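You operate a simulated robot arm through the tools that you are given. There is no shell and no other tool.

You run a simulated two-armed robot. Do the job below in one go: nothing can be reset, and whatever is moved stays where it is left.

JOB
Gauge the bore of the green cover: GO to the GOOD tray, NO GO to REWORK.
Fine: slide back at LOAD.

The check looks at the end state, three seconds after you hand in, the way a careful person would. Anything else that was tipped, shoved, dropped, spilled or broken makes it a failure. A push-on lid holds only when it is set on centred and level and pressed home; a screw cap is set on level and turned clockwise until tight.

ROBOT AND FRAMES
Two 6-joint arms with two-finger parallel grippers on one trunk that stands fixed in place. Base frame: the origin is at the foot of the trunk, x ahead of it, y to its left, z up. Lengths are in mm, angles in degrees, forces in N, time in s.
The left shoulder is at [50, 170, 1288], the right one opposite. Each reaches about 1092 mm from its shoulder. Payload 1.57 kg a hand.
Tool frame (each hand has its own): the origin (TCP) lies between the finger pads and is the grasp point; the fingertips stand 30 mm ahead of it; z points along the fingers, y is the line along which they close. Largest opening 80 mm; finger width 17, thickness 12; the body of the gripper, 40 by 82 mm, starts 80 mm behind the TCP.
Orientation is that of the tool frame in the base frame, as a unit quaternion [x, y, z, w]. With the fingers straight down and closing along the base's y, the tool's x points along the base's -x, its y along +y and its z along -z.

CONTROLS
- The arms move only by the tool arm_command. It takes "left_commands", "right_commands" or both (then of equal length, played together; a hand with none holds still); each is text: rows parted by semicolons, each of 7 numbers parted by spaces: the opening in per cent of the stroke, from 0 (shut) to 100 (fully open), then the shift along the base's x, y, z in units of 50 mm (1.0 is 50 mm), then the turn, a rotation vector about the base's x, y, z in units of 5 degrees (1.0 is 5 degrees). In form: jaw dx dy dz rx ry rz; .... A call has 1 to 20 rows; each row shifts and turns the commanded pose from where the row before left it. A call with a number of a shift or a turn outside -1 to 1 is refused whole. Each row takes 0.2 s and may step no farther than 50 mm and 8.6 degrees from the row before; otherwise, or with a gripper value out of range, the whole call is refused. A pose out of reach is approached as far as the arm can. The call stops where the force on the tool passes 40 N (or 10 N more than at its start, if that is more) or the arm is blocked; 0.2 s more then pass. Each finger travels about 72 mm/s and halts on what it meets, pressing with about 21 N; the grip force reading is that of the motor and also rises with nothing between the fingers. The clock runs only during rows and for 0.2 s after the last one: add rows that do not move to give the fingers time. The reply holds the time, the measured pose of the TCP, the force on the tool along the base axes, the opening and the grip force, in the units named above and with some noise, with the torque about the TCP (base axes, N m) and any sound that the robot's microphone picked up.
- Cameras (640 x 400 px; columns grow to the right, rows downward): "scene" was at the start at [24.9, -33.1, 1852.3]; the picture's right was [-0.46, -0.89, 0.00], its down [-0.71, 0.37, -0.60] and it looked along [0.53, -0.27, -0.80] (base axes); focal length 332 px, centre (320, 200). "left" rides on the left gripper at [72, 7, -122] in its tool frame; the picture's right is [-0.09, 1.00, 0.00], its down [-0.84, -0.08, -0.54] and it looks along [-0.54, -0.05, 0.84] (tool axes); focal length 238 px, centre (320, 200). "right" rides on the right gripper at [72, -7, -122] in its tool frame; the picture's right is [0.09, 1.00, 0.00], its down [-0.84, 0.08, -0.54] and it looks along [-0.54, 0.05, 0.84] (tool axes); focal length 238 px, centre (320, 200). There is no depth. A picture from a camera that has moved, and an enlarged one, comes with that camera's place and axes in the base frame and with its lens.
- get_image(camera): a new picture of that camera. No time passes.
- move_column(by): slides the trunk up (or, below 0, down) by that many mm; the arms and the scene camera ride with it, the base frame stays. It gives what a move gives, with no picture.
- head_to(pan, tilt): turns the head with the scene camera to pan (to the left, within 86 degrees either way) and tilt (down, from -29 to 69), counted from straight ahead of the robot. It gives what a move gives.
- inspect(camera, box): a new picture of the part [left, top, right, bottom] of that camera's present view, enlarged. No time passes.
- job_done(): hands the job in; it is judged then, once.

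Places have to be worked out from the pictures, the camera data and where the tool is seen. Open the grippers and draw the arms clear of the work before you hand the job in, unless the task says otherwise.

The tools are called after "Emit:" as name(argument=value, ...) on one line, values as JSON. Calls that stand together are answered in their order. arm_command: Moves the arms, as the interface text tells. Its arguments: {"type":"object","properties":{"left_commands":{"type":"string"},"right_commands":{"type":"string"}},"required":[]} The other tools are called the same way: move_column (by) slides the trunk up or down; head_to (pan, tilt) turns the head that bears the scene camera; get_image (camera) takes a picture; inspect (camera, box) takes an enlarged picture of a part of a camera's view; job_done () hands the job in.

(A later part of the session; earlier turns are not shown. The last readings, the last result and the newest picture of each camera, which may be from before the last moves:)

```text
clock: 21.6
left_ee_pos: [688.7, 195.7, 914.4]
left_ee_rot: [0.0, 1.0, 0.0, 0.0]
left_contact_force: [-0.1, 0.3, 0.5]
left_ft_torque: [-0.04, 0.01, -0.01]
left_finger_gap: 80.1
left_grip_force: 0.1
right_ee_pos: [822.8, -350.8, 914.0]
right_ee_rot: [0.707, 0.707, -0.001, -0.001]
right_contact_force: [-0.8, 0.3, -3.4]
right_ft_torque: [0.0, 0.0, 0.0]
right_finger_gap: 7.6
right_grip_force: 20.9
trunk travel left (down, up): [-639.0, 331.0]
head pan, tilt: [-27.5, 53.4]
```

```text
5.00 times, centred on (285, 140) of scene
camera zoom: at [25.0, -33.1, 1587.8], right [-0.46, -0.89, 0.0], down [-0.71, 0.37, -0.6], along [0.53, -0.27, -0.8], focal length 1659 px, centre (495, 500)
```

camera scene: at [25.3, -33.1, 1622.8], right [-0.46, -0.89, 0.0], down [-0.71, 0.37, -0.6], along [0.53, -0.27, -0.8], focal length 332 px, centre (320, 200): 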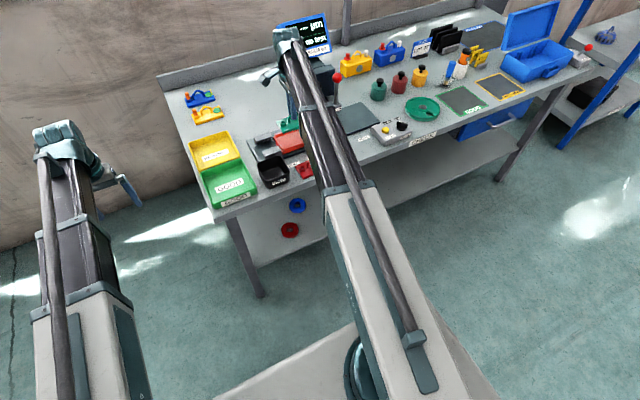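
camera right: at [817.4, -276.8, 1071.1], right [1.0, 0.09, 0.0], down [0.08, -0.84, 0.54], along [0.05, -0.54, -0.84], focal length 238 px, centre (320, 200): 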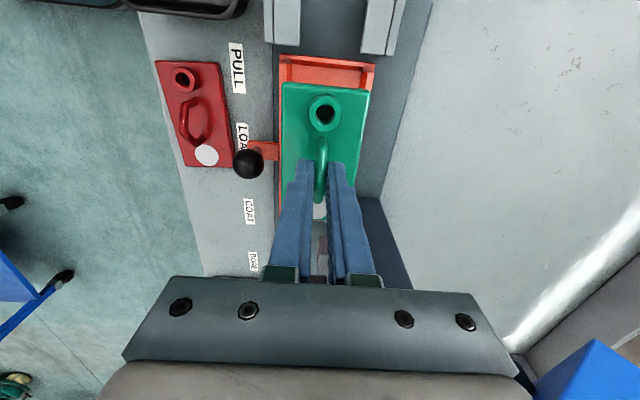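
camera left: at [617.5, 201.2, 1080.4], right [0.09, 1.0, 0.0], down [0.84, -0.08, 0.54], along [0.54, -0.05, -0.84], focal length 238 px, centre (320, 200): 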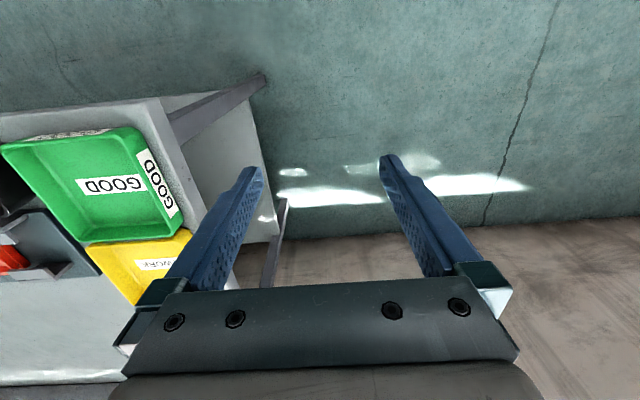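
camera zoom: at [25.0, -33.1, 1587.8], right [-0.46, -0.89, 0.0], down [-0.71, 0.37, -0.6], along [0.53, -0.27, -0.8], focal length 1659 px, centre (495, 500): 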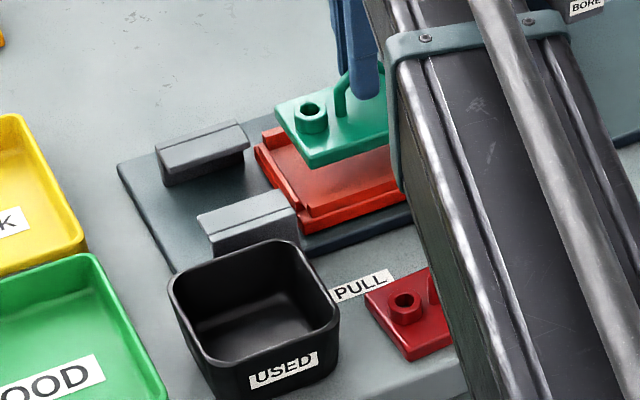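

Emit:
inspect(camera="right", box=[280, 45, 360, 95])

Emit:
inspect(camera="right", box=[270, 100, 370, 230])

Emit:
inspect(camera="right", box=[345, 45, 385, 95])

```text
8.00 times, centred on (320, 70) of right
camera zoom: at [817.1, -276.8, 1036.2], right [1.0, 0.09, 0.0], down [0.08, -0.84, 0.54], along [0.05, -0.54, -0.84], focal length 1907 px, centre (320, 1240)
```

zoom: 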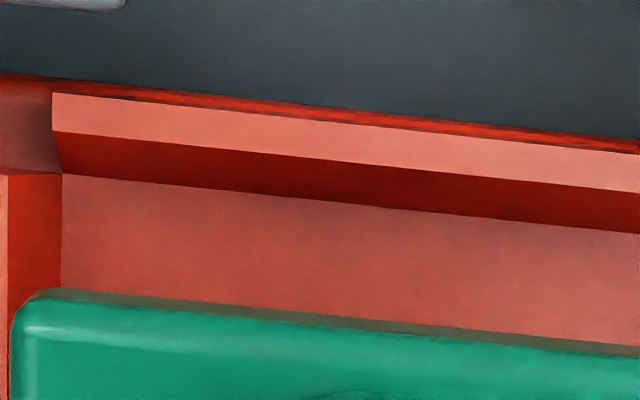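

```text
3.08 times, centred on (320, 165) of right
camera zoom: at [817.1, -276.8, 1036.2], right [1.0, 0.09, 0.0], down [0.08, -0.84, 0.54], along [0.05, -0.54, -0.84], focal length 733 px, centre (320, 308)
```

zoom: 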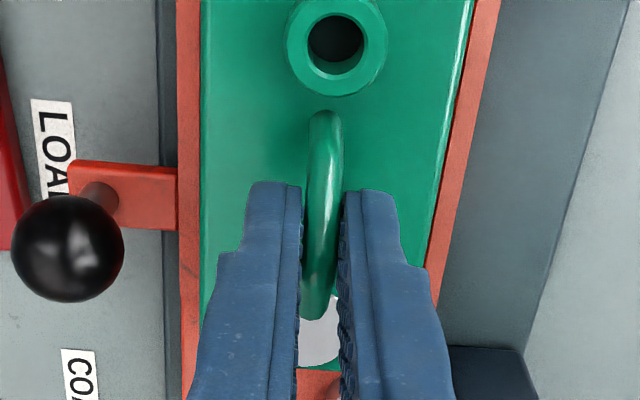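

```text
8.00 times, centred on (365, 70) of right
camera zoom: at [817.1, -276.8, 1036.2], right [1.0, 0.09, 0.0], down [0.08, -0.84, 0.54], along [0.05, -0.54, -0.84], focal length 1907 px, centre (-40, 1240)
```

zoom: 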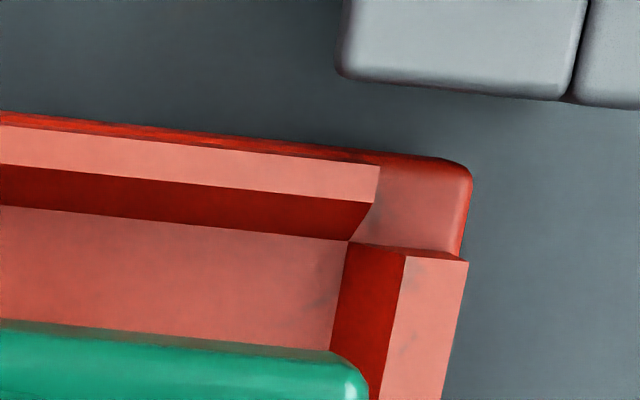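

The nest has chamfered walls; floor spans about x 794–856, y −291.5 to −404.8, while the cover now spans x 794–852, y −298 to −407. I shift +1.6 mm in x and +4 mm in y to centre it, then lower 18 mm.

Emit:
arm_command(right_commands="0 0.032 0.08 0 0 0 0; 0 0 0 0 0 0 0")

Emit:
move_column(by=-15)

Emit:
inspect(camera="right", box=[260, 40, 400, 127])

Emit:
inspect(camera="right", box=[270, 100, 370, 230])

```text
clock: 22.2
left_ee_pos: [689.0, 194.7, 913.8]
left_ee_rot: [0.0, 1.0, 0.0, 0.0]
left_contact_force: [0.0, -0.4, -0.4]
left_ft_torque: [-0.01, -0.01, 0.02]
left_finger_gap: 79.9
left_grip_force: 0.0
right_ee_pos: [826.0, -346.2, 912.5]
right_ee_rot: [0.707, 0.707, -0.001, 0.0]
right_contact_force: [-0.5, -0.1, -2.0]
right_ft_torque: [0.03, 0.01, -0.01]
right_finger_gap: 7.6
right_grip_force: 21.2
trunk travel left (down, up): [-639.0, 331.0]
head pan, tilt: [-27.5, 53.4]
```

```text
clock: 22.8
left_ee_pos: [689.1, 195.6, 898.6]
left_ee_rot: [0.0, 1.0, 0.0, 0.0]
left_contact_force: [-0.7, 0.3, -0.9]
left_ft_torque: [-0.02, 0.0, -0.04]
left_finger_gap: 79.9
left_grip_force: 0.1
right_ee_pos: [826.1, -345.9, 898.1]
right_ee_rot: [0.707, 0.707, 0.0, 0.0]
right_contact_force: [0.3, -0.5, -3.2]
right_ft_torque: [0.01, 0.01, 0.0]
right_finger_gap: 7.7
right_grip_force: 20.8
trunk travel left (down, up): [-624.0, 346.0]
head pan, tilt: [-27.5, 53.4]
```

```text
4.57 times, centred on (330, 84) of right
camera zoom: at [818.8, -272.5, 1021.2], right [1.0, 0.09, 0.0], down [0.08, -0.84, 0.54], along [0.05, -0.54, -0.84], focal length 1090 px, centre (274, 733)
```

zoom: 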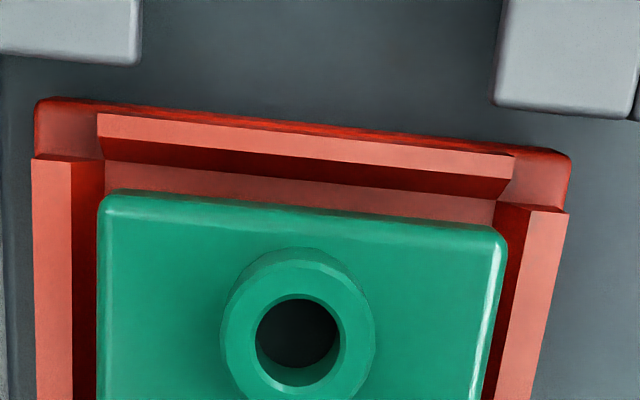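

```text
3.08 times, centred on (320, 165) of right
camera zoom: at [818.8, -272.5, 1021.2], right [1.0, 0.09, 0.0], down [0.08, -0.84, 0.54], along [0.05, -0.54, -0.84], focal length 733 px, centre (320, 308)
```

zoom: 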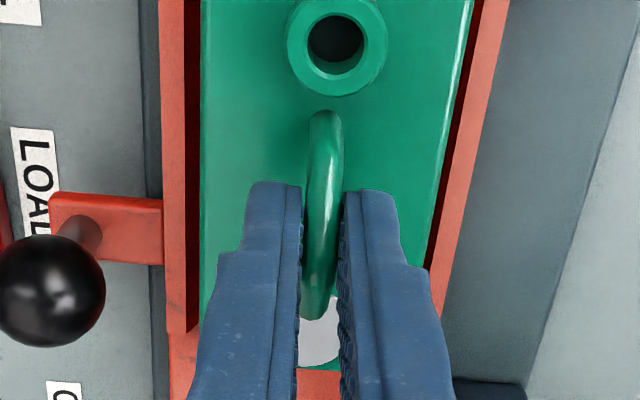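

The cover is centred over the nest floor (≈825, −348) with about 2 mm clearance all round, floor near z 830. I lower 6 mm, then in small steps, watching the vertical force.

Emit:
move_column(by=-6)

Emit:
move_column(by=-1.5)

```text
clock: 23.4
left_ee_pos: [688.9, 195.6, 892.8]
left_ee_rot: [0.0, 1.0, 0.0, -0.001]
left_contact_force: [0.1, 0.7, 0.3]
left_ft_torque: [0.01, -0.01, -0.03]
left_finger_gap: 80.0
left_grip_force: 0.0
right_ee_pos: [825.7, -344.4, 892.9]
right_ee_rot: [0.707, 0.707, -0.001, -0.002]
right_contact_force: [0.6, -1.1, -3.2]
right_ft_torque: [0.03, -0.02, 0.02]
right_finger_gap: 8.2
right_grip_force: 20.8
trunk travel left (down, up): [-618.0, 352.0]
head pan, tilt: [-27.5, 53.4]
```

```text
clock: 23.9
left_ee_pos: [688.9, 196.5, 891.6]
left_ee_rot: [0.0, 1.0, 0.0, -0.001]
left_contact_force: [-0.1, -0.6, 0.7]
left_ft_torque: [-0.02, 0.04, 0.01]
left_finger_gap: 80.2
left_grip_force: 0.1
right_ee_pos: [826.9, -344.7, 891.2]
right_ee_rot: [0.706, 0.708, -0.001, 0.001]
right_contact_force: [-0.4, -0.5, -3.2]
right_ft_torque: [0.02, -0.01, -0.02]
right_finger_gap: 7.8
right_grip_force: 20.4
trunk travel left (down, up): [-616.0, 354.0]
head pan, tilt: [-27.5, 53.4]
```

Still fully hanging (−3.2 N). I continue in small steps.

Emit:
move_column(by=-1.5)

Emit:
move_column(by=-1.5)

```text
clock: 24.4
left_ee_pos: [689.6, 195.6, 889.8]
left_ee_rot: [0.0, 1.0, 0.0, 0.0]
left_contact_force: [-0.3, 1.0, -0.2]
left_ft_torque: [0.02, 0.0, 0.0]
left_finger_gap: 80.0
left_grip_force: 0.0
right_ee_pos: [824.7, -345.7, 890.0]
right_ee_rot: [0.707, 0.707, 0.0, -0.001]
right_contact_force: [-0.5, -0.6, -2.3]
right_ft_torque: [-0.03, 0.02, -0.01]
right_finger_gap: 7.5
right_grip_force: 20.8
trunk travel left (down, up): [-615.0, 355.0]
head pan, tilt: [-27.5, 53.4]
```

```text
clock: 24.9
left_ee_pos: [688.7, 194.1, 887.8]
left_ee_rot: [0.0, 1.0, 0.0, 0.0]
left_contact_force: [-0.1, 0.1, -0.7]
left_ft_torque: [-0.01, 0.05, 0.02]
left_finger_gap: 79.8
left_grip_force: 0.0
right_ee_pos: [826.1, -345.9, 888.2]
right_ee_rot: [0.707, 0.707, 0.0, -0.001]
right_contact_force: [0.3, 1.1, -2.7]
right_ft_torque: [0.0, 0.0, 0.02]
right_finger_gap: 7.9
right_grip_force: 21.5
trunk travel left (down, up): [-613.0, 357.0]
head pan, tilt: [-27.5, 53.4]
```

The cover still hangs free at TCP z≈888; I look at it and keep stepping down.

Emit:
inspect(camera="right", box=[260, 40, 400, 127])

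Emit:
move_column(by=-1.5)

Emit:
move_column(by=-1.5)

```text
4.57 times, centred on (330, 84) of right
camera zoom: at [818.9, -272.5, 1010.6], right [1.0, 0.09, 0.0], down [0.08, -0.84, 0.54], along [0.05, -0.54, -0.84], focal length 1090 px, centre (274, 733)
```

zoom: 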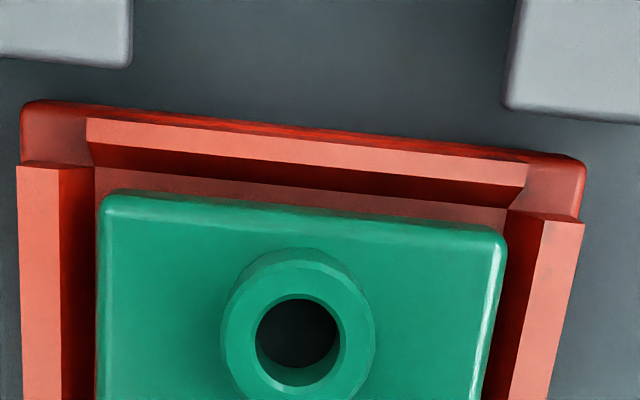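

```text
clock: 25.4
left_ee_pos: [688.9, 194.4, 886.1]
left_ee_rot: [0.0, 1.0, 0.001, -0.001]
left_contact_force: [-0.8, 0.4, -0.2]
left_ft_torque: [0.0, -0.04, -0.01]
left_finger_gap: 80.0
left_grip_force: 0.1
right_ee_pos: [825.7, -345.2, 886.7]
right_ee_rot: [0.707, 0.707, -0.001, 0.0]
right_contact_force: [0.3, -0.3, -3.2]
right_ft_torque: [0.01, 0.02, -0.01]
right_finger_gap: 7.8
right_grip_force: 21.3
trunk travel left (down, up): [-612.0, 358.0]
head pan, tilt: [-27.5, 53.4]
```

```text
clock: 25.9
left_ee_pos: [689.0, 195.3, 884.2]
left_ee_rot: [0.0, 1.0, 0.0, 0.0]
left_contact_force: [0.7, 0.4, 0.6]
left_ft_torque: [-0.01, 0.02, -0.02]
left_finger_gap: 80.2
left_grip_force: 0.1
right_ee_pos: [826.0, -345.4, 886.2]
right_ee_rot: [0.707, 0.707, -0.001, 0.0]
right_contact_force: [0.0, -0.1, -3.2]
right_ft_torque: [0.01, 0.0, 0.0]
right_finger_gap: 7.6
right_grip_force: 21.2
trunk travel left (down, up): [-610.0, 360.0]
head pan, tilt: [-27.5, 53.4]
```

Emit:
move_column(by=-1.5)

Emit:
move_column(by=-1.5)

```text
clock: 26.4
left_ee_pos: [688.6, 194.8, 885.4]
left_ee_rot: [0.0, 1.0, 0.0, 0.0]
left_contact_force: [-0.6, 0.4, -0.5]
left_ft_torque: [0.04, 0.01, -0.01]
left_finger_gap: 80.1
left_grip_force: 0.0
right_ee_pos: [825.6, -345.6, 885.0]
right_ee_rot: [0.707, 0.707, 0.0, 0.0]
right_contact_force: [3.8, -1.9, 14.8]
right_ft_torque: [0.13, -0.06, 0.0]
right_finger_gap: 7.9
right_grip_force: 20.8
trunk travel left (down, up): [-609.0, 361.0]
head pan, tilt: [-27.5, 53.4]
```

```text
clock: 26.9
left_ee_pos: [688.1, 196.2, 883.1]
left_ee_rot: [0.0, 1.0, 0.001, 0.001]
left_contact_force: [-0.1, -1.0, 0.0]
left_ft_torque: [-0.01, 0.01, 0.05]
left_finger_gap: 80.0
left_grip_force: 0.1
right_ee_pos: [825.5, -345.0, 882.6]
right_ee_rot: [0.707, 0.707, 0.0, 0.0]
right_contact_force: [5.8, -0.1, 18.0]
right_ft_torque: [-0.08, -0.1, 0.02]
right_finger_gap: 7.7
right_grip_force: 21.0
trunk travel left (down, up): [-607.0, 363.0]
head pan, tilt: [-27.5, 53.4]
```

Contact at TCP z≈885 with an upward 15–18 N. I check whether the cover sits on the floor inside the walls.

Emit:
inspect(camera="right", box=[260, 40, 400, 127])

Emit:
inspect(camera="right", box=[250, 100, 390, 230])

Emit:
inspect(camera="scene", box=[245, 70, 325, 150])

```text
4.57 times, centred on (330, 84) of right
camera zoom: at [818.3, -271.9, 1005.8], right [1.0, 0.09, 0.0], down [0.08, -0.84, 0.54], along [0.05, -0.54, -0.84], focal length 1090 px, centre (274, 733)
```

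zoom: 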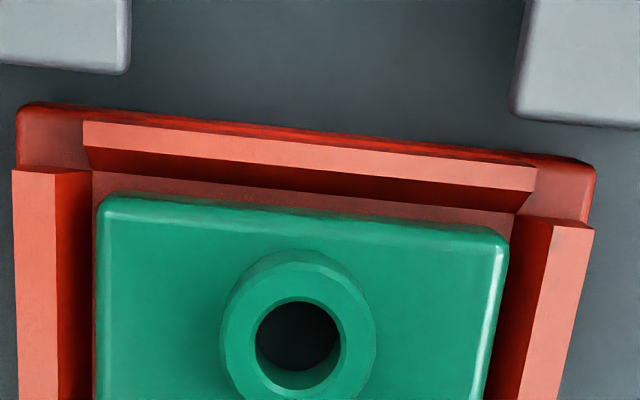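

```text
3.08 times, centred on (320, 165) of right
camera zoom: at [818.3, -271.9, 1005.8], right [1.0, 0.09, 0.0], down [0.08, -0.84, 0.54], along [0.05, -0.54, -0.84], focal length 733 px, centre (320, 308)
```

zoom: 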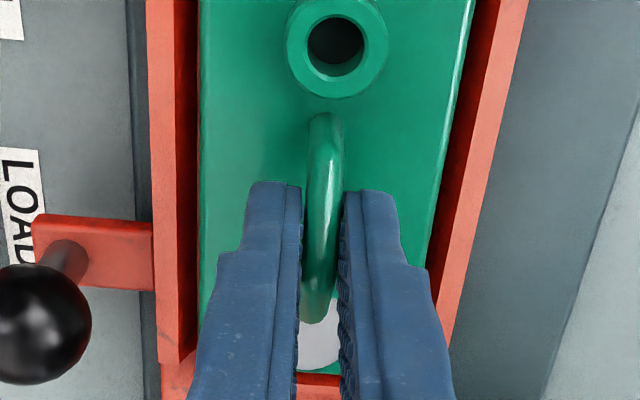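

```text
5.00 times, centred on (285, 110) of scene
camera zoom: at [23.7, -32.2, 1556.4], right [-0.46, -0.89, 0.0], down [-0.71, 0.37, -0.6], along [0.53, -0.28, -0.8], focal length 1659 px, centre (495, 650)
```

zoom: 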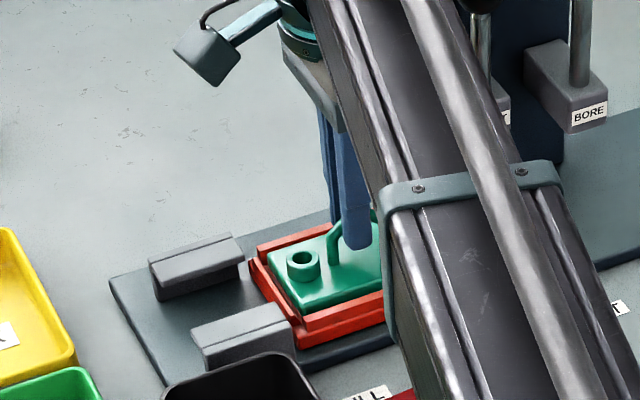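

The cover lies inside all four walls on the nest floor. I ease the pressure by 1 mm and open the fingers modestly (they stay over the plate).

Emit:
move_column(by=1)

Emit:
arm_command(right_commands="40 0 0 0 0 0 0; 40 0 0 0 0 0 0; 40 0 0 0 0 0 0; 40 0 0 0 0 0 0")

Emit:
inspect(camera="right", box=[230, 30, 410, 230])

```text
clock: 27.4
left_ee_pos: [689.3, 196.0, 883.0]
left_ee_rot: [0.0, 1.0, 0.0, 0.0]
left_contact_force: [0.3, 0.2, -0.4]
left_ft_torque: [0.01, -0.03, -0.01]
left_finger_gap: 79.9
left_grip_force: 0.0
right_ee_pos: [824.9, -345.8, 883.5]
right_ee_rot: [0.707, 0.707, -0.001, 0.0]
right_contact_force: [2.3, 1.0, 4.4]
right_ft_torque: [-0.35, 0.03, 0.04]
right_finger_gap: 7.8
right_grip_force: 21.2
trunk travel left (down, up): [-608.0, 362.0]
head pan, tilt: [-27.5, 53.4]
```

```text
clock: 28.4
left_ee_pos: [688.2, 195.2, 883.1]
left_ee_rot: [-0.001, 1.0, 0.0, 0.001]
left_contact_force: [0.1, 0.1, 0.8]
left_ft_torque: [0.04, 0.01, 0.01]
left_finger_gap: 80.0
left_grip_force: 0.0
right_ee_pos: [825.2, -346.2, 882.4]
right_ee_rot: [0.707, 0.707, -0.001, -0.001]
right_contact_force: [0.3, 0.8, 0.8]
right_ft_torque: [0.02, -0.03, -0.01]
right_finger_gap: 32.0
right_grip_force: 0.0
trunk travel left (down, up): [-608.0, 362.0]
head pan, tilt: [-27.5, 53.4]
```

```text
2.00 times, centred on (320, 130) of right
camera zoom: at [818.7, -272.4, 1005.8], right [1.0, 0.09, 0.0], down [0.08, -0.84, 0.54], along [0.05, -0.54, -0.84], focal length 477 px, centre (320, 340)
```

zoom: 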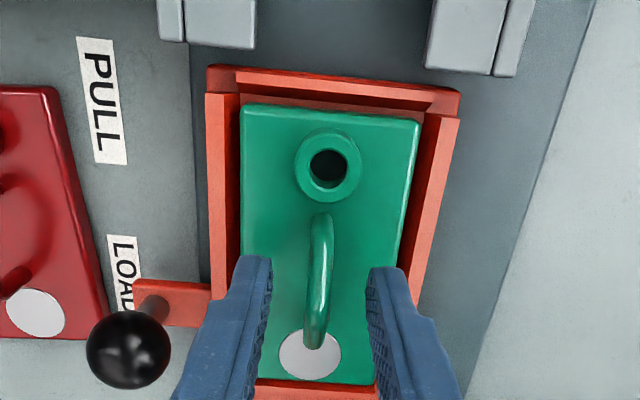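

The cover is seated in the nest and released. I raise straight up 100 mm, then back off in −x to free space and turn the hand back +90° so the fingers close along y for the slide knob.

Emit:
move_column(by=100)

Emit:
arm_command(right_commands="60 -0.5 0 0 0 0 0; 60 -0.5 0 0 0 0 0; 60 -0.5 0 0 0 0 0; 60 -0.5 0 0 0 0 0; 60 -0.5 0 0 0 0 0; 60 0 -0.2 0 0 0 1; 60 0 -0.2 0 0 0 1; 60 0 -0.2 0 0 0 1; 60 0 0 0 0 0 1; 60 0 0 0 0 0 1; 60 0 0 0 0 0 1; 60 0 0 0 0 0 1; 60 0 0 0 0 0 1; 60 0 0 0 0 0 1; 60 0 0 0 0 0 1; 60 0 0 0 0 0 1; 60 0 0 0 0 0 1; 60 0 0 0 0 0 1; 60 0 0 0 0 0 1; 60 0 0 0 0 0 1")

Emit:
arm_command(right_commands="60 0 0 0 0 0 1; 60 0 0 0 0 0 1; 60 0 0 0 0 0 1; 60 0 0 0 0 0 0")

Emit:
get_image(camera="right")

Emit:
get_image(camera="scene")

```text
clock: 29.8
left_ee_pos: [688.5, 193.8, 983.0]
left_ee_rot: [0.0, 1.0, 0.001, 0.0]
left_contact_force: [0.4, -0.5, 0.3]
left_ft_torque: [-0.01, 0.0, 0.01]
left_finger_gap: 79.9
left_grip_force: 0.0
right_ee_pos: [826.1, -346.2, 982.0]
right_ee_rot: [0.707, 0.707, -0.001, -0.001]
right_contact_force: [0.0, 0.1, 0.5]
right_ft_torque: [0.03, 0.02, 0.01]
right_finger_gap: 32.1
right_grip_force: 0.1
trunk travel left (down, up): [-708.0, 262.0]
head pan, tilt: [-27.5, 53.4]
```

```text
clock: 34.0
left_ee_pos: [689.5, 194.9, 983.8]
left_ee_rot: [-0.001, 1.0, 0.0, 0.0]
left_contact_force: [0.4, 0.1, 1.0]
left_ft_torque: [0.02, 0.01, 0.0]
left_finger_gap: 80.2
left_grip_force: 0.1
right_ee_pos: [700.3, -376.8, 983.2]
right_ee_rot: [0.131, 0.991, 0.0, 0.0]
right_contact_force: [0.0, -0.4, -0.3]
right_ft_torque: [0.0, 0.0, 0.0]
right_finger_gap: 47.9
right_grip_force: 0.1
trunk travel left (down, up): [-708.0, 262.0]
head pan, tilt: [-27.5, 53.4]
```

```text
clock: 35.0
left_ee_pos: [688.4, 195.3, 983.3]
left_ee_rot: [-0.001, 1.0, 0.0, -0.001]
left_contact_force: [0.1, -0.6, 1.3]
left_ft_torque: [0.0, 0.0, -0.03]
left_finger_gap: 80.1
left_grip_force: 0.1
right_ee_pos: [701.3, -375.0, 983.0]
right_ee_rot: [-0.001, 1.0, -0.001, -0.001]
right_contact_force: [-0.2, 0.5, -0.2]
right_ft_torque: [0.0, 0.01, 0.0]
right_finger_gap: 48.2
right_grip_force: 0.1
trunk travel left (down, up): [-708.0, 262.0]
head pan, tilt: [-27.5, 53.4]
```

```text
taken
camera right: at [628.5, -380.8, 1105.8], right [-0.09, 1.0, 0.0], down [0.84, 0.08, 0.54], along [0.54, 0.05, -0.84], focal length 238 px, centre (320, 200)
```

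right: 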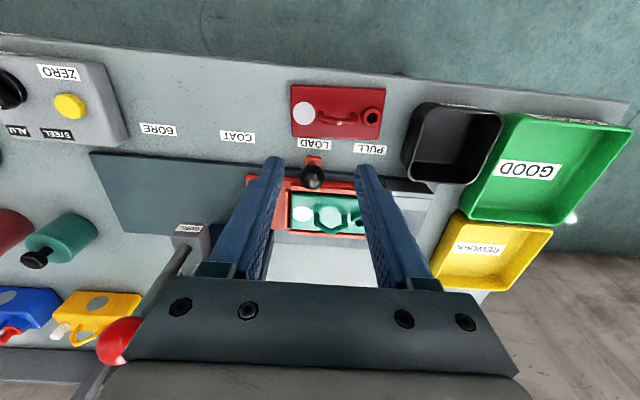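

```text
taken
camera scene: at [25.0, -33.0, 1657.3], right [-0.46, -0.89, 0.0], down [-0.71, 0.37, -0.6], along [0.53, -0.27, -0.8], focal length 332 px, centre (320, 200)
```

scene: 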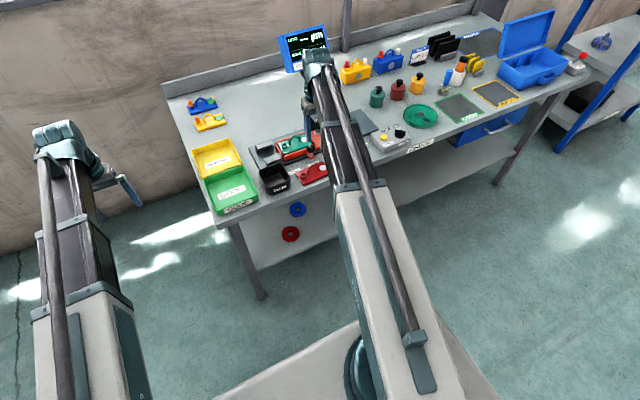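

Emit:
inspect(camera="right", box=[240, 120, 420, 250])

Emit:
inspect(camera="scene", box=[240, 110, 350, 195])

```text
3.08 times, centred on (330, 185) of right
camera zoom: at [628.5, -380.8, 1105.8], right [-0.09, 1.0, 0.0], down [0.84, 0.08, 0.54], along [0.54, 0.05, -0.84], focal length 733 px, centre (289, 246)
```

zoom: 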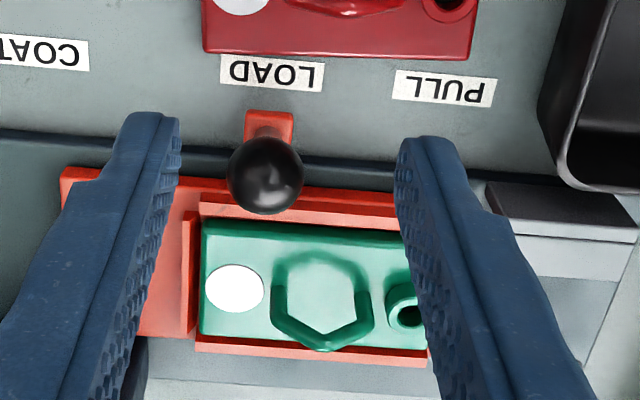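

```text
4.71 times, centred on (295, 152) of scene
camera zoom: at [25.0, -33.0, 1657.3], right [-0.46, -0.89, 0.0], down [-0.71, 0.37, -0.6], along [0.53, -0.27, -0.8], focal length 1561 px, centre (438, 424)
```

zoom: 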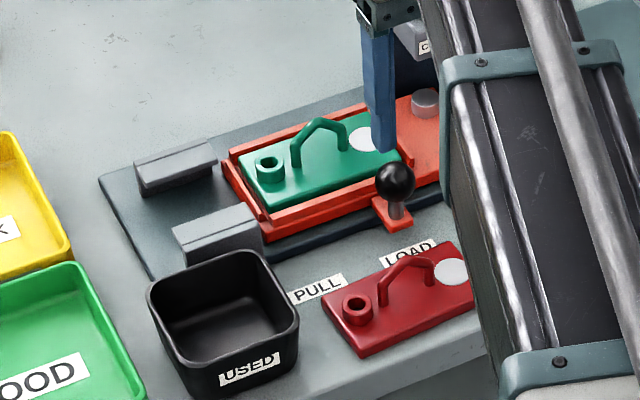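

The cover sits well in the nest. The knob ball is at about (754,−379,862). I move over it and descend in two stages.

Emit:
arm_command(right_commands="60 0.53 -0.035 0 0 0 0; 60 0.53 -0.035 0 0 0 0; 60 0 0 0 0 0 0")

Emit:
move_column(by=-80)

Emit:
inspect(camera="right", box=[220, 90, 420, 290])

```text
clock: 35.8
left_ee_pos: [688.1, 194.3, 983.8]
left_ee_rot: [0.0, 1.0, 0.0, -0.001]
left_contact_force: [-0.2, -0.1, -0.4]
left_ft_torque: [0.01, -0.06, 0.01]
left_finger_gap: 79.8
left_grip_force: 0.0
right_ee_pos: [752.7, -379.7, 982.1]
right_ee_rot: [-0.001, 1.0, -0.001, 0.0]
right_contact_force: [-0.1, 0.3, 0.2]
right_ft_torque: [0.01, 0.03, 0.01]
right_finger_gap: 48.1
right_grip_force: 0.1
trunk travel left (down, up): [-708.0, 262.0]
head pan, tilt: [-27.5, 53.4]
```

```text
clock: 36.9
left_ee_pos: [689.2, 195.6, 903.2]
left_ee_rot: [0.001, 1.0, 0.0, 0.001]
left_contact_force: [1.2, -0.1, 0.5]
left_ft_torque: [-0.02, -0.03, 0.01]
left_finger_gap: 80.3
left_grip_force: 0.1
right_ee_pos: [753.2, -380.4, 903.7]
right_ee_rot: [0.0, 1.0, -0.001, 0.0]
right_contact_force: [-0.3, -0.4, -0.6]
right_ft_torque: [0.0, -0.02, 0.0]
right_finger_gap: 48.0
right_grip_force: 0.0
trunk travel left (down, up): [-628.0, 342.0]
head pan, tilt: [-27.5, 53.4]
```

```text
2.00 times, centred on (320, 190) of right
camera zoom: at [681.7, -385.3, 1025.9], right [-0.09, 1.0, 0.0], down [0.84, 0.08, 0.54], along [0.54, 0.05, -0.84], focal length 477 px, centre (320, 220)
```

zoom: 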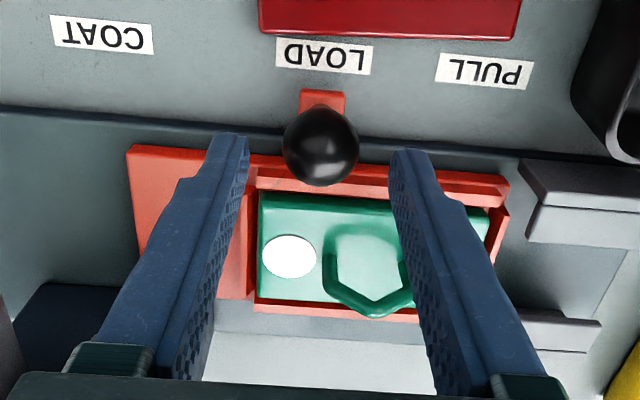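

The ball is centred between the fingers. I lower 38 mm and close on it.

Emit:
move_column(by=-38)

Emit:
arm_command(right_commands="0 0 0 0 0 0 0; 0 0 0 0 0 0 0; 0 0 0 0 0 0 0; 0 0 0 0 0 0 0")

Emit:
inspect(camera="right", box=[220, 90, 420, 290])

```text
clock: 37.8
left_ee_pos: [689.6, 195.9, 865.8]
left_ee_rot: [0.0, 1.0, 0.001, 0.0]
left_contact_force: [0.3, 0.7, -0.5]
left_ft_torque: [0.01, 0.02, 0.01]
left_finger_gap: 80.0
left_grip_force: 0.1
right_ee_pos: [752.7, -379.6, 864.5]
right_ee_rot: [-0.001, 1.0, -0.001, 0.0]
right_contact_force: [0.7, -0.2, -0.4]
right_ft_torque: [-0.03, 0.01, -0.03]
right_finger_gap: 48.2
right_grip_force: 0.1
trunk travel left (down, up): [-590.0, 380.0]
head pan, tilt: [-27.5, 53.4]
```

```text
clock: 38.8
left_ee_pos: [689.0, 194.6, 865.1]
left_ee_rot: [0.0, 1.0, 0.0, -0.001]
left_contact_force: [0.1, 0.5, 0.2]
left_ft_torque: [-0.03, 0.0, 0.03]
left_finger_gap: 80.2
left_grip_force: 0.1
right_ee_pos: [753.8, -380.3, 865.1]
right_ee_rot: [0.0, 1.0, -0.001, 0.0]
right_contact_force: [0.2, -0.4, 0.4]
right_ft_torque: [-0.01, 0.05, 0.02]
right_finger_gap: 29.6
right_grip_force: 39.5
trunk travel left (down, up): [-590.0, 380.0]
head pan, tilt: [-27.5, 53.4]
```

```text
2.00 times, centred on (320, 190) of right
camera zoom: at [681.9, -385.3, 987.8], right [-0.09, 1.0, 0.0], down [0.84, 0.08, 0.54], along [0.54, 0.05, -0.84], focal length 477 px, centre (320, 220)
```

zoom: 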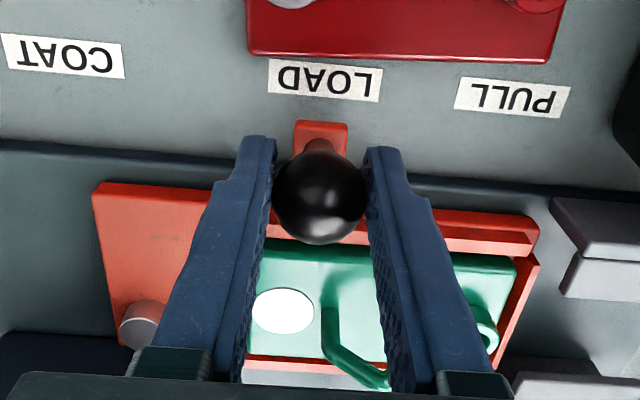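

The ball is held (29.6 mm). Both heads are up, so I slide slowly in −y, first 100 mm to COAT, watching the force.

Emit:
arm_command(right_commands="0 0 -0.1 0 0 0 0; 0 0 -0.2 0 0 0 0; 0 0 -0.2 0 0 0 0; 0 0 -0.2 0 0 0 0; 0 0 -0.2 0 0 0 0; 0 0 -0.2 0 0 0 0; 0 0 -0.2 0 0 0 0; 0 0 -0.2 0 0 0 0; 0 0 -0.2 0 0 0 0; 0 0 -0.2 0 0 0 0; 0 0 -0.1 0 0 0 0; 0 0 0 0 0 0 0")

Emit:
get_image(camera="right")

Emit:
get_image(camera="scene")

```text
clock: 41.4
left_ee_pos: [688.2, 194.8, 865.6]
left_ee_rot: [0.0, 1.0, 0.0, 0.0]
left_contact_force: [-1.0, 0.8, -0.4]
left_ft_torque: [0.02, -0.02, 0.01]
left_finger_gap: 80.1
left_grip_force: 0.1
right_ee_pos: [755.2, -480.0, 865.5]
right_ee_rot: [0.0, 1.0, -0.001, 0.0]
right_contact_force: [-0.3, 0.2, -1.2]
right_ft_torque: [0.01, 0.13, -0.1]
right_finger_gap: 29.3
right_grip_force: 38.7
trunk travel left (down, up): [-590.0, 380.0]
head pan, tilt: [-27.5, 53.4]
```

```text
taken
camera right: at [681.9, -485.5, 987.8], right [-0.09, 1.0, 0.0], down [0.84, 0.08, 0.54], along [0.54, 0.05, -0.84], focal length 238 px, centre (320, 200)
```

right: 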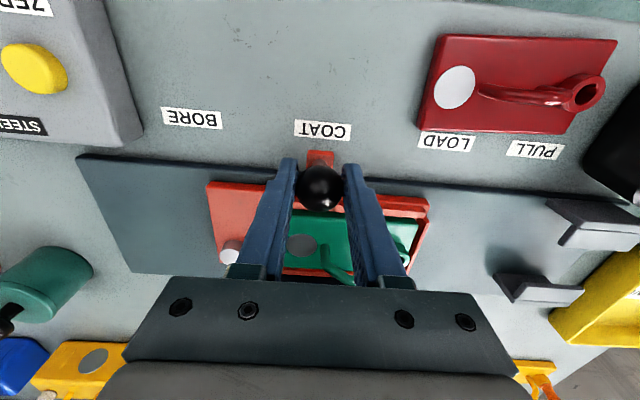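

```text
taken
camera scene: at [25.0, -33.0, 1539.3], right [-0.46, -0.89, 0.0], down [-0.71, 0.37, -0.6], along [0.53, -0.27, -0.8], focal length 332 px, centre (320, 200)
```

scene: 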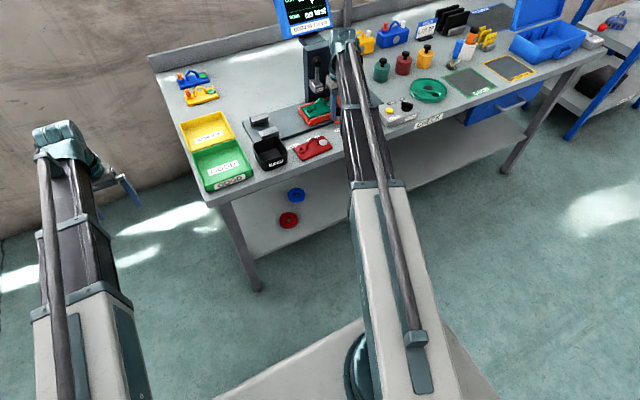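

The slide is at COAT, moving freely. I continue 100 mm to BORE.

Emit:
arm_command(right_commands="0 0 -0.1 0 0 0 0; 0 0 -0.2 0 0 0 0; 0 0 -0.2 0 0 0 0; 0 0 -0.2 0 0 0 0; 0 0 -0.2 0 0 0 0; 0 0 -0.2 0 0 0 0; 0 0 -0.2 0 0 0 0; 0 0 -0.2 0 0 0 0; 0 0 -0.2 0 0 0 0; 0 0 -0.2 0 0 0 0; 0 0 -0.1 0 0 0 0; 0 0 0 0 0 0 0")

Emit:
inspect(camera="right", box=[140, 80, 500, 290])

Emit:
inspect(camera="scene", box=[270, 0, 380, 160])

```text
clock: 44.0
left_ee_pos: [689.0, 194.9, 865.3]
left_ee_rot: [-0.001, 1.0, 0.0, 0.0]
left_contact_force: [0.6, -0.4, -0.4]
left_ft_torque: [-0.01, 0.02, 0.0]
left_finger_gap: 80.0
left_grip_force: 0.0
right_ee_pos: [753.0, -579.2, 865.5]
right_ee_rot: [0.0, 1.0, 0.001, -0.001]
right_contact_force: [-5.4, 4.8, -4.6]
right_ft_torque: [0.0, 0.01, -0.08]
right_finger_gap: 29.5
right_grip_force: 39.1
trunk travel left (down, up): [-590.0, 380.0]
head pan, tilt: [-27.5, 53.4]
```

```text
1.78 times, centred on (320, 185) of right
camera zoom: at [682.0, -585.3, 987.8], right [-0.09, 1.0, 0.0], down [0.84, 0.08, 0.54], along [0.54, 0.05, -0.84], focal length 424 px, centre (320, 227)
```

zoom: 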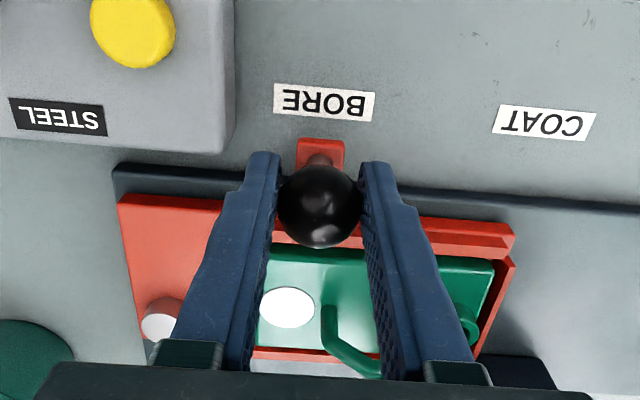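

```text
2.50 times, centred on (325, 80) of scene
camera zoom: at [24.9, -32.9, 1539.3], right [-0.46, -0.89, 0.0], down [-0.71, 0.37, -0.6], along [0.53, -0.27, -0.8], focal length 829 px, centre (308, 500)
```

zoom: 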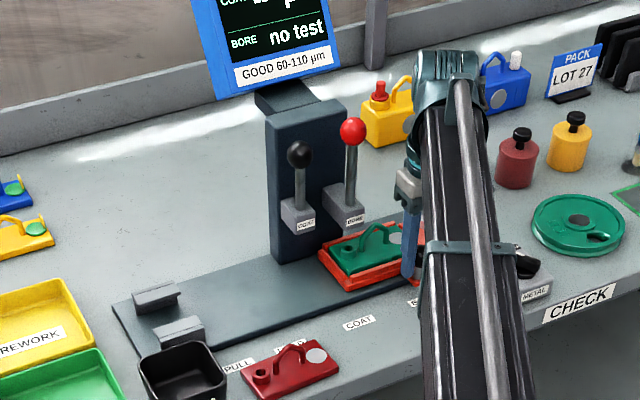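

The slide is at the BORE mark with a slight stop reaction (+4.8 N). I open the fingers and raise clear to see the slide and the head.

Emit:
arm_command(right_commands="58 0 0 0 0 0 0; 58 0 0 0 0 0 0; 58 0 0 0 0 0 0; 58 0 0 0 0 0 0")

Emit:
move_column(by=120)

Emit:
get_image(camera="right")

Emit:
inspect(camera="scene", box=[270, 40, 380, 180])

```text
clock: 45.0
left_ee_pos: [688.9, 194.6, 864.8]
left_ee_rot: [-0.001, 1.0, 0.001, 0.0]
left_contact_force: [-0.3, -0.6, -0.4]
left_ft_torque: [0.0, 0.0, 0.03]
left_finger_gap: 80.0
left_grip_force: 0.1
right_ee_pos: [753.6, -580.5, 866.4]
right_ee_rot: [0.0, 1.0, -0.001, 0.0]
right_contact_force: [0.3, 0.4, 0.8]
right_ft_torque: [0.03, 0.02, 0.03]
right_finger_gap: 46.2
right_grip_force: 0.1
trunk travel left (down, up): [-590.0, 380.0]
head pan, tilt: [-27.5, 53.4]
```

```text
clock: 46.5
left_ee_pos: [689.5, 194.7, 985.2]
left_ee_rot: [0.0, 1.0, 0.0, 0.0]
left_contact_force: [-0.2, -0.2, 0.2]
left_ft_torque: [0.01, 0.01, 0.06]
left_finger_gap: 80.0
left_grip_force: 0.0
right_ee_pos: [754.4, -580.1, 984.2]
right_ee_rot: [0.0, 1.0, -0.001, 0.001]
right_contact_force: [0.6, -0.1, 0.9]
right_ft_torque: [-0.02, -0.01, 0.0]
right_finger_gap: 46.8
right_grip_force: 0.0
trunk travel left (down, up): [-710.0, 260.0]
head pan, tilt: [-27.5, 53.4]
```

```text
taken
camera right: at [682.2, -585.9, 1107.7], right [-0.09, 1.0, 0.0], down [0.84, 0.08, 0.54], along [0.54, 0.05, -0.84], focal length 238 px, centre (320, 200)
```

right: 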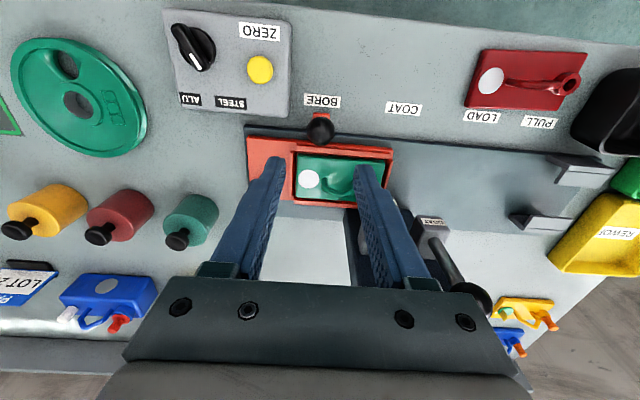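

```text
2.86 times, centred on (325, 110) of scene
camera zoom: at [25.1, -33.1, 1659.3], right [-0.46, -0.89, 0.0], down [-0.71, 0.37, -0.6], along [0.53, -0.27, -0.8], focal length 948 px, centre (306, 457)
```

zoom: 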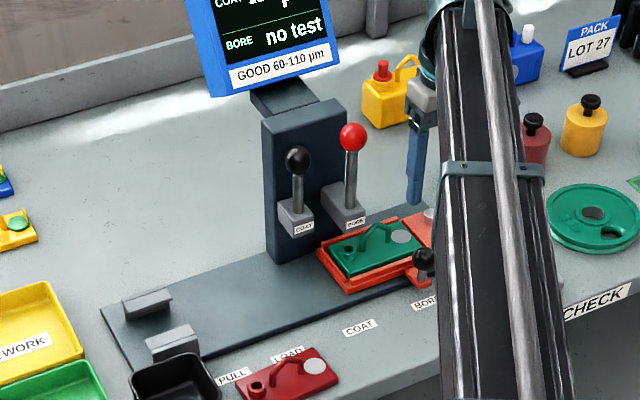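

Emit:
inspect(camera="scene", box=[298, 80, 348, 150])

Emit:
inspect(camera="right", box=[330, 160, 510, 330])

```text
5.71 times, centred on (323, 115) of scene
camera zoom: at [25.1, -33.1, 1659.3], right [-0.46, -0.89, 0.0], down [-0.71, 0.37, -0.6], along [0.53, -0.27, -0.8], focal length 1896 px, centre (303, 686)
```

zoom: 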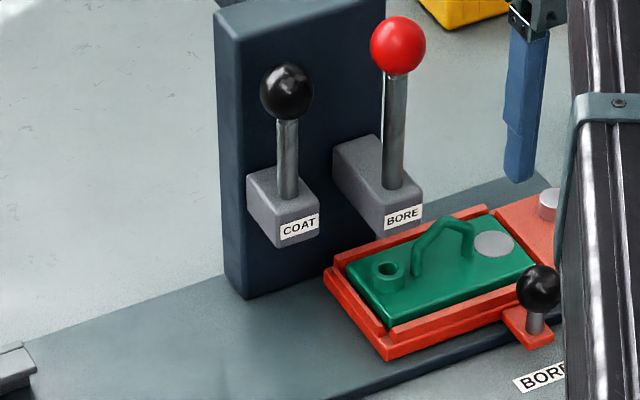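

```text
2.35 times, centred on (420, 245) of right
camera zoom: at [682.2, -585.9, 1107.7], right [-0.09, 1.0, 0.0], down [0.84, 0.08, 0.54], along [0.54, 0.05, -0.84], focal length 561 px, centre (85, 94)
```

zoom: 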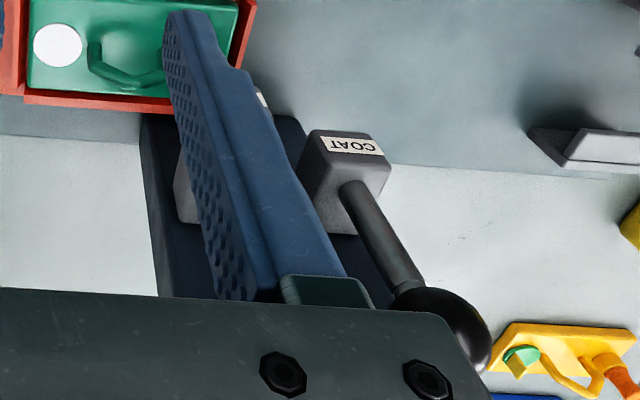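

The slide stands at BORE with the boss under the BORE head; the red ball is about (825,−510,1014), the monitor is well behind (x≈1010). I raise so the tips clear the ball and move above it, to grip it and feel which way it works.

Emit:
move_column(by=92)

Emit:
arm_command(right_commands="62 0.35 0.35 0 0 0 0; 62 0.35 0.35 0 0 0 0; 62 0.35 0.35 0 0 0 0; 62 0.35 0.35 0 0 0 0; 62 0 0 0 0 0 0")

Emit:
get_image(camera="right")

Emit:
inspect(camera="scene", box=[270, 60, 390, 180])

```text
clock: 47.7
left_ee_pos: [689.0, 194.9, 1076.7]
left_ee_rot: [0.0, 1.0, 0.0, 0.0]
left_contact_force: [-0.2, -0.5, -0.4]
left_ft_torque: [0.01, 0.03, -0.01]
left_finger_gap: 79.8
left_grip_force: 0.1
right_ee_pos: [753.7, -581.2, 1076.0]
right_ee_rot: [0.0, 1.0, -0.001, 0.0]
right_contact_force: [-0.2, -0.8, -0.1]
right_ft_torque: [-0.03, -0.01, -0.02]
right_finger_gap: 46.5
right_grip_force: 0.0
trunk travel left (down, up): [-802.0, 168.0]
head pan, tilt: [-27.5, 53.4]
```

```text
clock: 48.9
left_ee_pos: [688.5, 194.8, 1076.4]
left_ee_rot: [-0.001, 1.0, 0.0, 0.0]
left_contact_force: [-0.3, -0.3, 0.3]
left_ft_torque: [0.03, -0.01, 0.0]
left_finger_gap: 80.1
left_grip_force: 0.1
right_ee_pos: [825.6, -512.3, 1077.7]
right_ee_rot: [0.001, 1.0, -0.001, 0.0]
right_contact_force: [-1.0, 0.2, 0.1]
right_ft_torque: [0.0, -0.01, -0.01]
right_finger_gap: 49.2
right_grip_force: 0.0
trunk travel left (down, up): [-802.0, 168.0]
head pan, tilt: [-27.5, 53.4]
```

```text
taken
camera right: at [753.0, -517.2, 1199.8], right [-0.09, 1.0, 0.0], down [0.84, 0.08, 0.54], along [0.54, 0.05, -0.84], focal length 238 px, centre (320, 200)
```

right: 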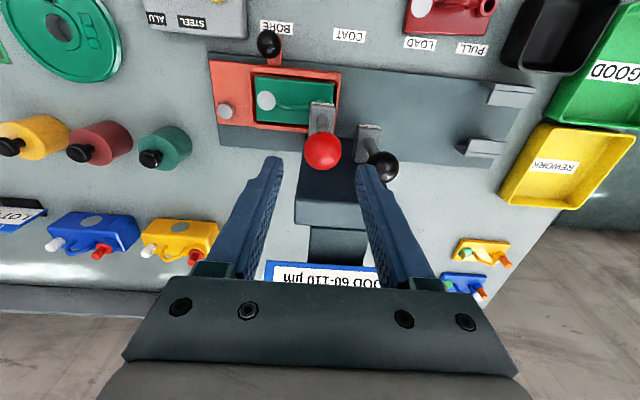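

```text
3.33 times, centred on (330, 120) of scene
camera zoom: at [24.8, -33.1, 1751.3], right [-0.46, -0.89, 0.0], down [-0.71, 0.37, -0.6], along [0.53, -0.27, -0.8], focal length 1106 px, centre (287, 467)
```

zoom: 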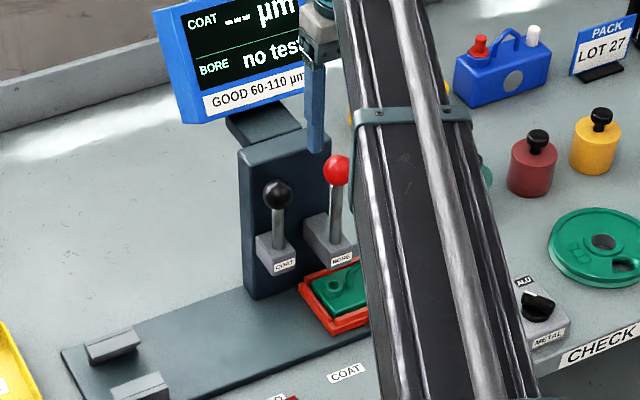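

The ball is under the open fingers at (824,−509.5,1014). I centre in y and lower 60 mm around it, then close.

Emit:
arm_command(right_commands="62 -0.02 0.05 0 0 0 0; 62 0 0 0 0 0 0")

Emit:
move_column(by=-60)

Emit:
arm_command(right_commands="0 0 0 0 0 0 0; 0 0 0 0 0 0 0; 0 0 0 0 0 0 0; 0 0 0 0 0 0 0")

Emit:
get_image(camera="right")

Emit:
inspect(camera="scene", box=[270, 40, 390, 160])

```text
clock: 49.5
left_ee_pos: [689.8, 196.3, 1077.7]
left_ee_rot: [0.0, 1.0, 0.001, 0.0]
left_contact_force: [-0.1, -0.1, -0.4]
left_ft_torque: [0.04, 0.01, 0.02]
left_finger_gap: 80.0
left_grip_force: 0.0
right_ee_pos: [824.6, -508.7, 1078.0]
right_ee_rot: [0.001, 1.0, 0.0, 0.0]
right_contact_force: [-0.2, -0.6, 0.4]
right_ft_torque: [0.0, 0.01, 0.0]
right_finger_gap: 49.7
right_grip_force: 0.0
trunk travel left (down, up): [-802.0, 168.0]
head pan, tilt: [-27.5, 53.4]
```

```text
clock: 50.5
left_ee_pos: [689.3, 194.3, 1017.7]
left_ee_rot: [0.0, 1.0, 0.0, -0.001]
left_contact_force: [0.1, -0.8, 0.4]
left_ft_torque: [0.0, 0.05, 0.01]
left_finger_gap: 80.1
left_grip_force: 0.1
right_ee_pos: [823.6, -509.6, 1016.6]
right_ee_rot: [0.0, 1.0, 0.0, 0.0]
right_contact_force: [-0.1, 0.2, 0.8]
right_ft_torque: [-0.01, -0.03, 0.0]
right_finger_gap: 49.6
right_grip_force: 0.0
trunk travel left (down, up): [-742.0, 228.0]
head pan, tilt: [-27.5, 53.4]
```

```text
clock: 51.5
left_ee_pos: [688.4, 194.3, 1016.7]
left_ee_rot: [0.0, 1.0, 0.0, 0.0]
left_contact_force: [-0.2, 0.3, -0.7]
left_ft_torque: [-0.01, -0.03, -0.01]
left_finger_gap: 80.4
left_grip_force: 0.2
right_ee_pos: [823.3, -508.4, 1017.2]
right_ee_rot: [0.0, 1.0, -0.002, 0.0]
right_contact_force: [1.9, -6.2, 1.0]
right_ft_torque: [-0.07, -0.1, -0.02]
right_finger_gap: 30.6
right_grip_force: 40.0
trunk travel left (down, up): [-742.0, 228.0]
head pan, tilt: [-27.5, 53.4]
```

```text
taken
camera right: at [751.6, -515.0, 1139.5], right [-0.09, 1.0, 0.0], down [0.84, 0.08, 0.54], along [0.54, 0.05, -0.84], focal length 238 px, centre (320, 200)
```

right: 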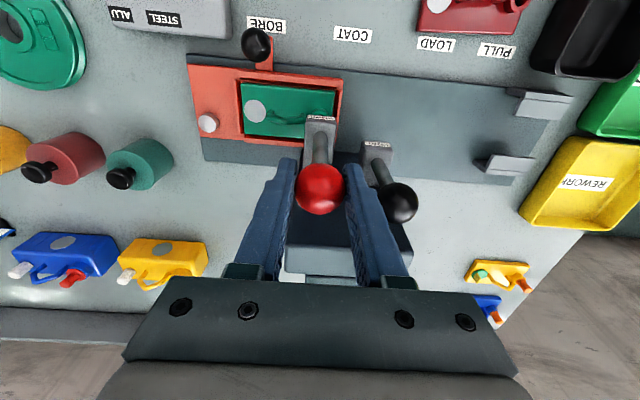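

```text
3.33 times, centred on (330, 100) of scene
camera zoom: at [25.1, -33.7, 1691.3], right [-0.46, -0.89, 0.0], down [-0.71, 0.37, -0.6], along [0.53, -0.27, -0.8], focal length 1106 px, centre (287, 533)
```

zoom: 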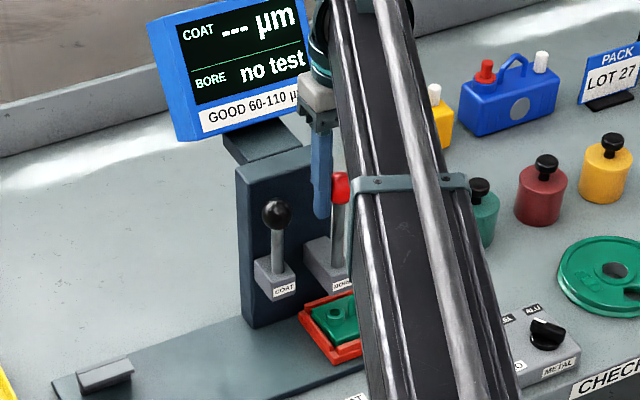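

The ball is held (≈30 mm). I test gently: 4 mm toward −x, reading the force.

Emit:
arm_command(right_commands="0 -0.04 0 0 0 0 0; 0 -0.04 0 0 0 0 0; 0 0 0 0 0 0 0")

```text
clock: 52.3
left_ee_pos: [691.2, 194.7, 1016.0]
left_ee_rot: [0.0, 1.0, 0.001, -0.001]
left_contact_force: [0.3, -0.2, 0.0]
left_ft_torque: [0.02, 0.01, -0.01]
left_finger_gap: 79.8
left_grip_force: 0.1
right_ee_pos: [823.7, -510.3, 1014.9]
right_ee_rot: [-0.001, 1.0, -0.001, 0.0]
right_contact_force: [24.2, -11.2, 0.6]
right_ft_torque: [-0.02, 0.19, 0.05]
right_finger_gap: 30.7
right_grip_force: 40.3
trunk travel left (down, up): [-742.0, 228.0]
head pan, tilt: [-27.5, 53.4]
```

It does not yield toward −x (24 N, no motion), so it is not a forward-pull lever. I undo the 4 mm and test downward by 3 mm with the trunk.

Emit:
arm_command(right_commands="0 0.04 0 0 0 0 0; 0 0.04 0 0 0 0 0; 0 0 0 0 0 0 0")

Emit:
move_column(by=-3)

```text
clock: 53.1
left_ee_pos: [690.0, 194.5, 1016.7]
left_ee_rot: [0.0, 1.0, 0.0, 0.001]
left_contact_force: [0.7, 0.0, 0.4]
left_ft_torque: [0.04, -0.01, -0.01]
left_finger_gap: 79.9
left_grip_force: 0.0
right_ee_pos: [824.3, -510.1, 1016.3]
right_ee_rot: [-0.001, 1.0, -0.001, 0.0]
right_contact_force: [9.6, -5.6, 1.3]
right_ft_torque: [-0.04, -1.03, -0.01]
right_finger_gap: 30.7
right_grip_force: 39.4
trunk travel left (down, up): [-742.0, 228.0]
head pan, tilt: [-27.5, 53.4]
```

```text
clock: 53.6
left_ee_pos: [688.6, 193.8, 1014.3]
left_ee_rot: [0.0, 1.0, 0.0, 0.0]
left_contact_force: [0.2, -1.0, -0.2]
left_ft_torque: [0.0, -0.02, -0.04]
left_finger_gap: 80.0
left_grip_force: 0.1
right_ee_pos: [823.5, -510.8, 1013.1]
right_ee_rot: [0.0, 1.0, -0.001, -0.001]
right_contact_force: [7.9, -6.1, 0.8]
right_ft_torque: [-0.06, -0.41, 0.0]
right_finger_gap: 30.6
right_grip_force: 39.6
trunk travel left (down, up): [-739.0, 231.0]
head pan, tilt: [-27.5, 53.4]
```

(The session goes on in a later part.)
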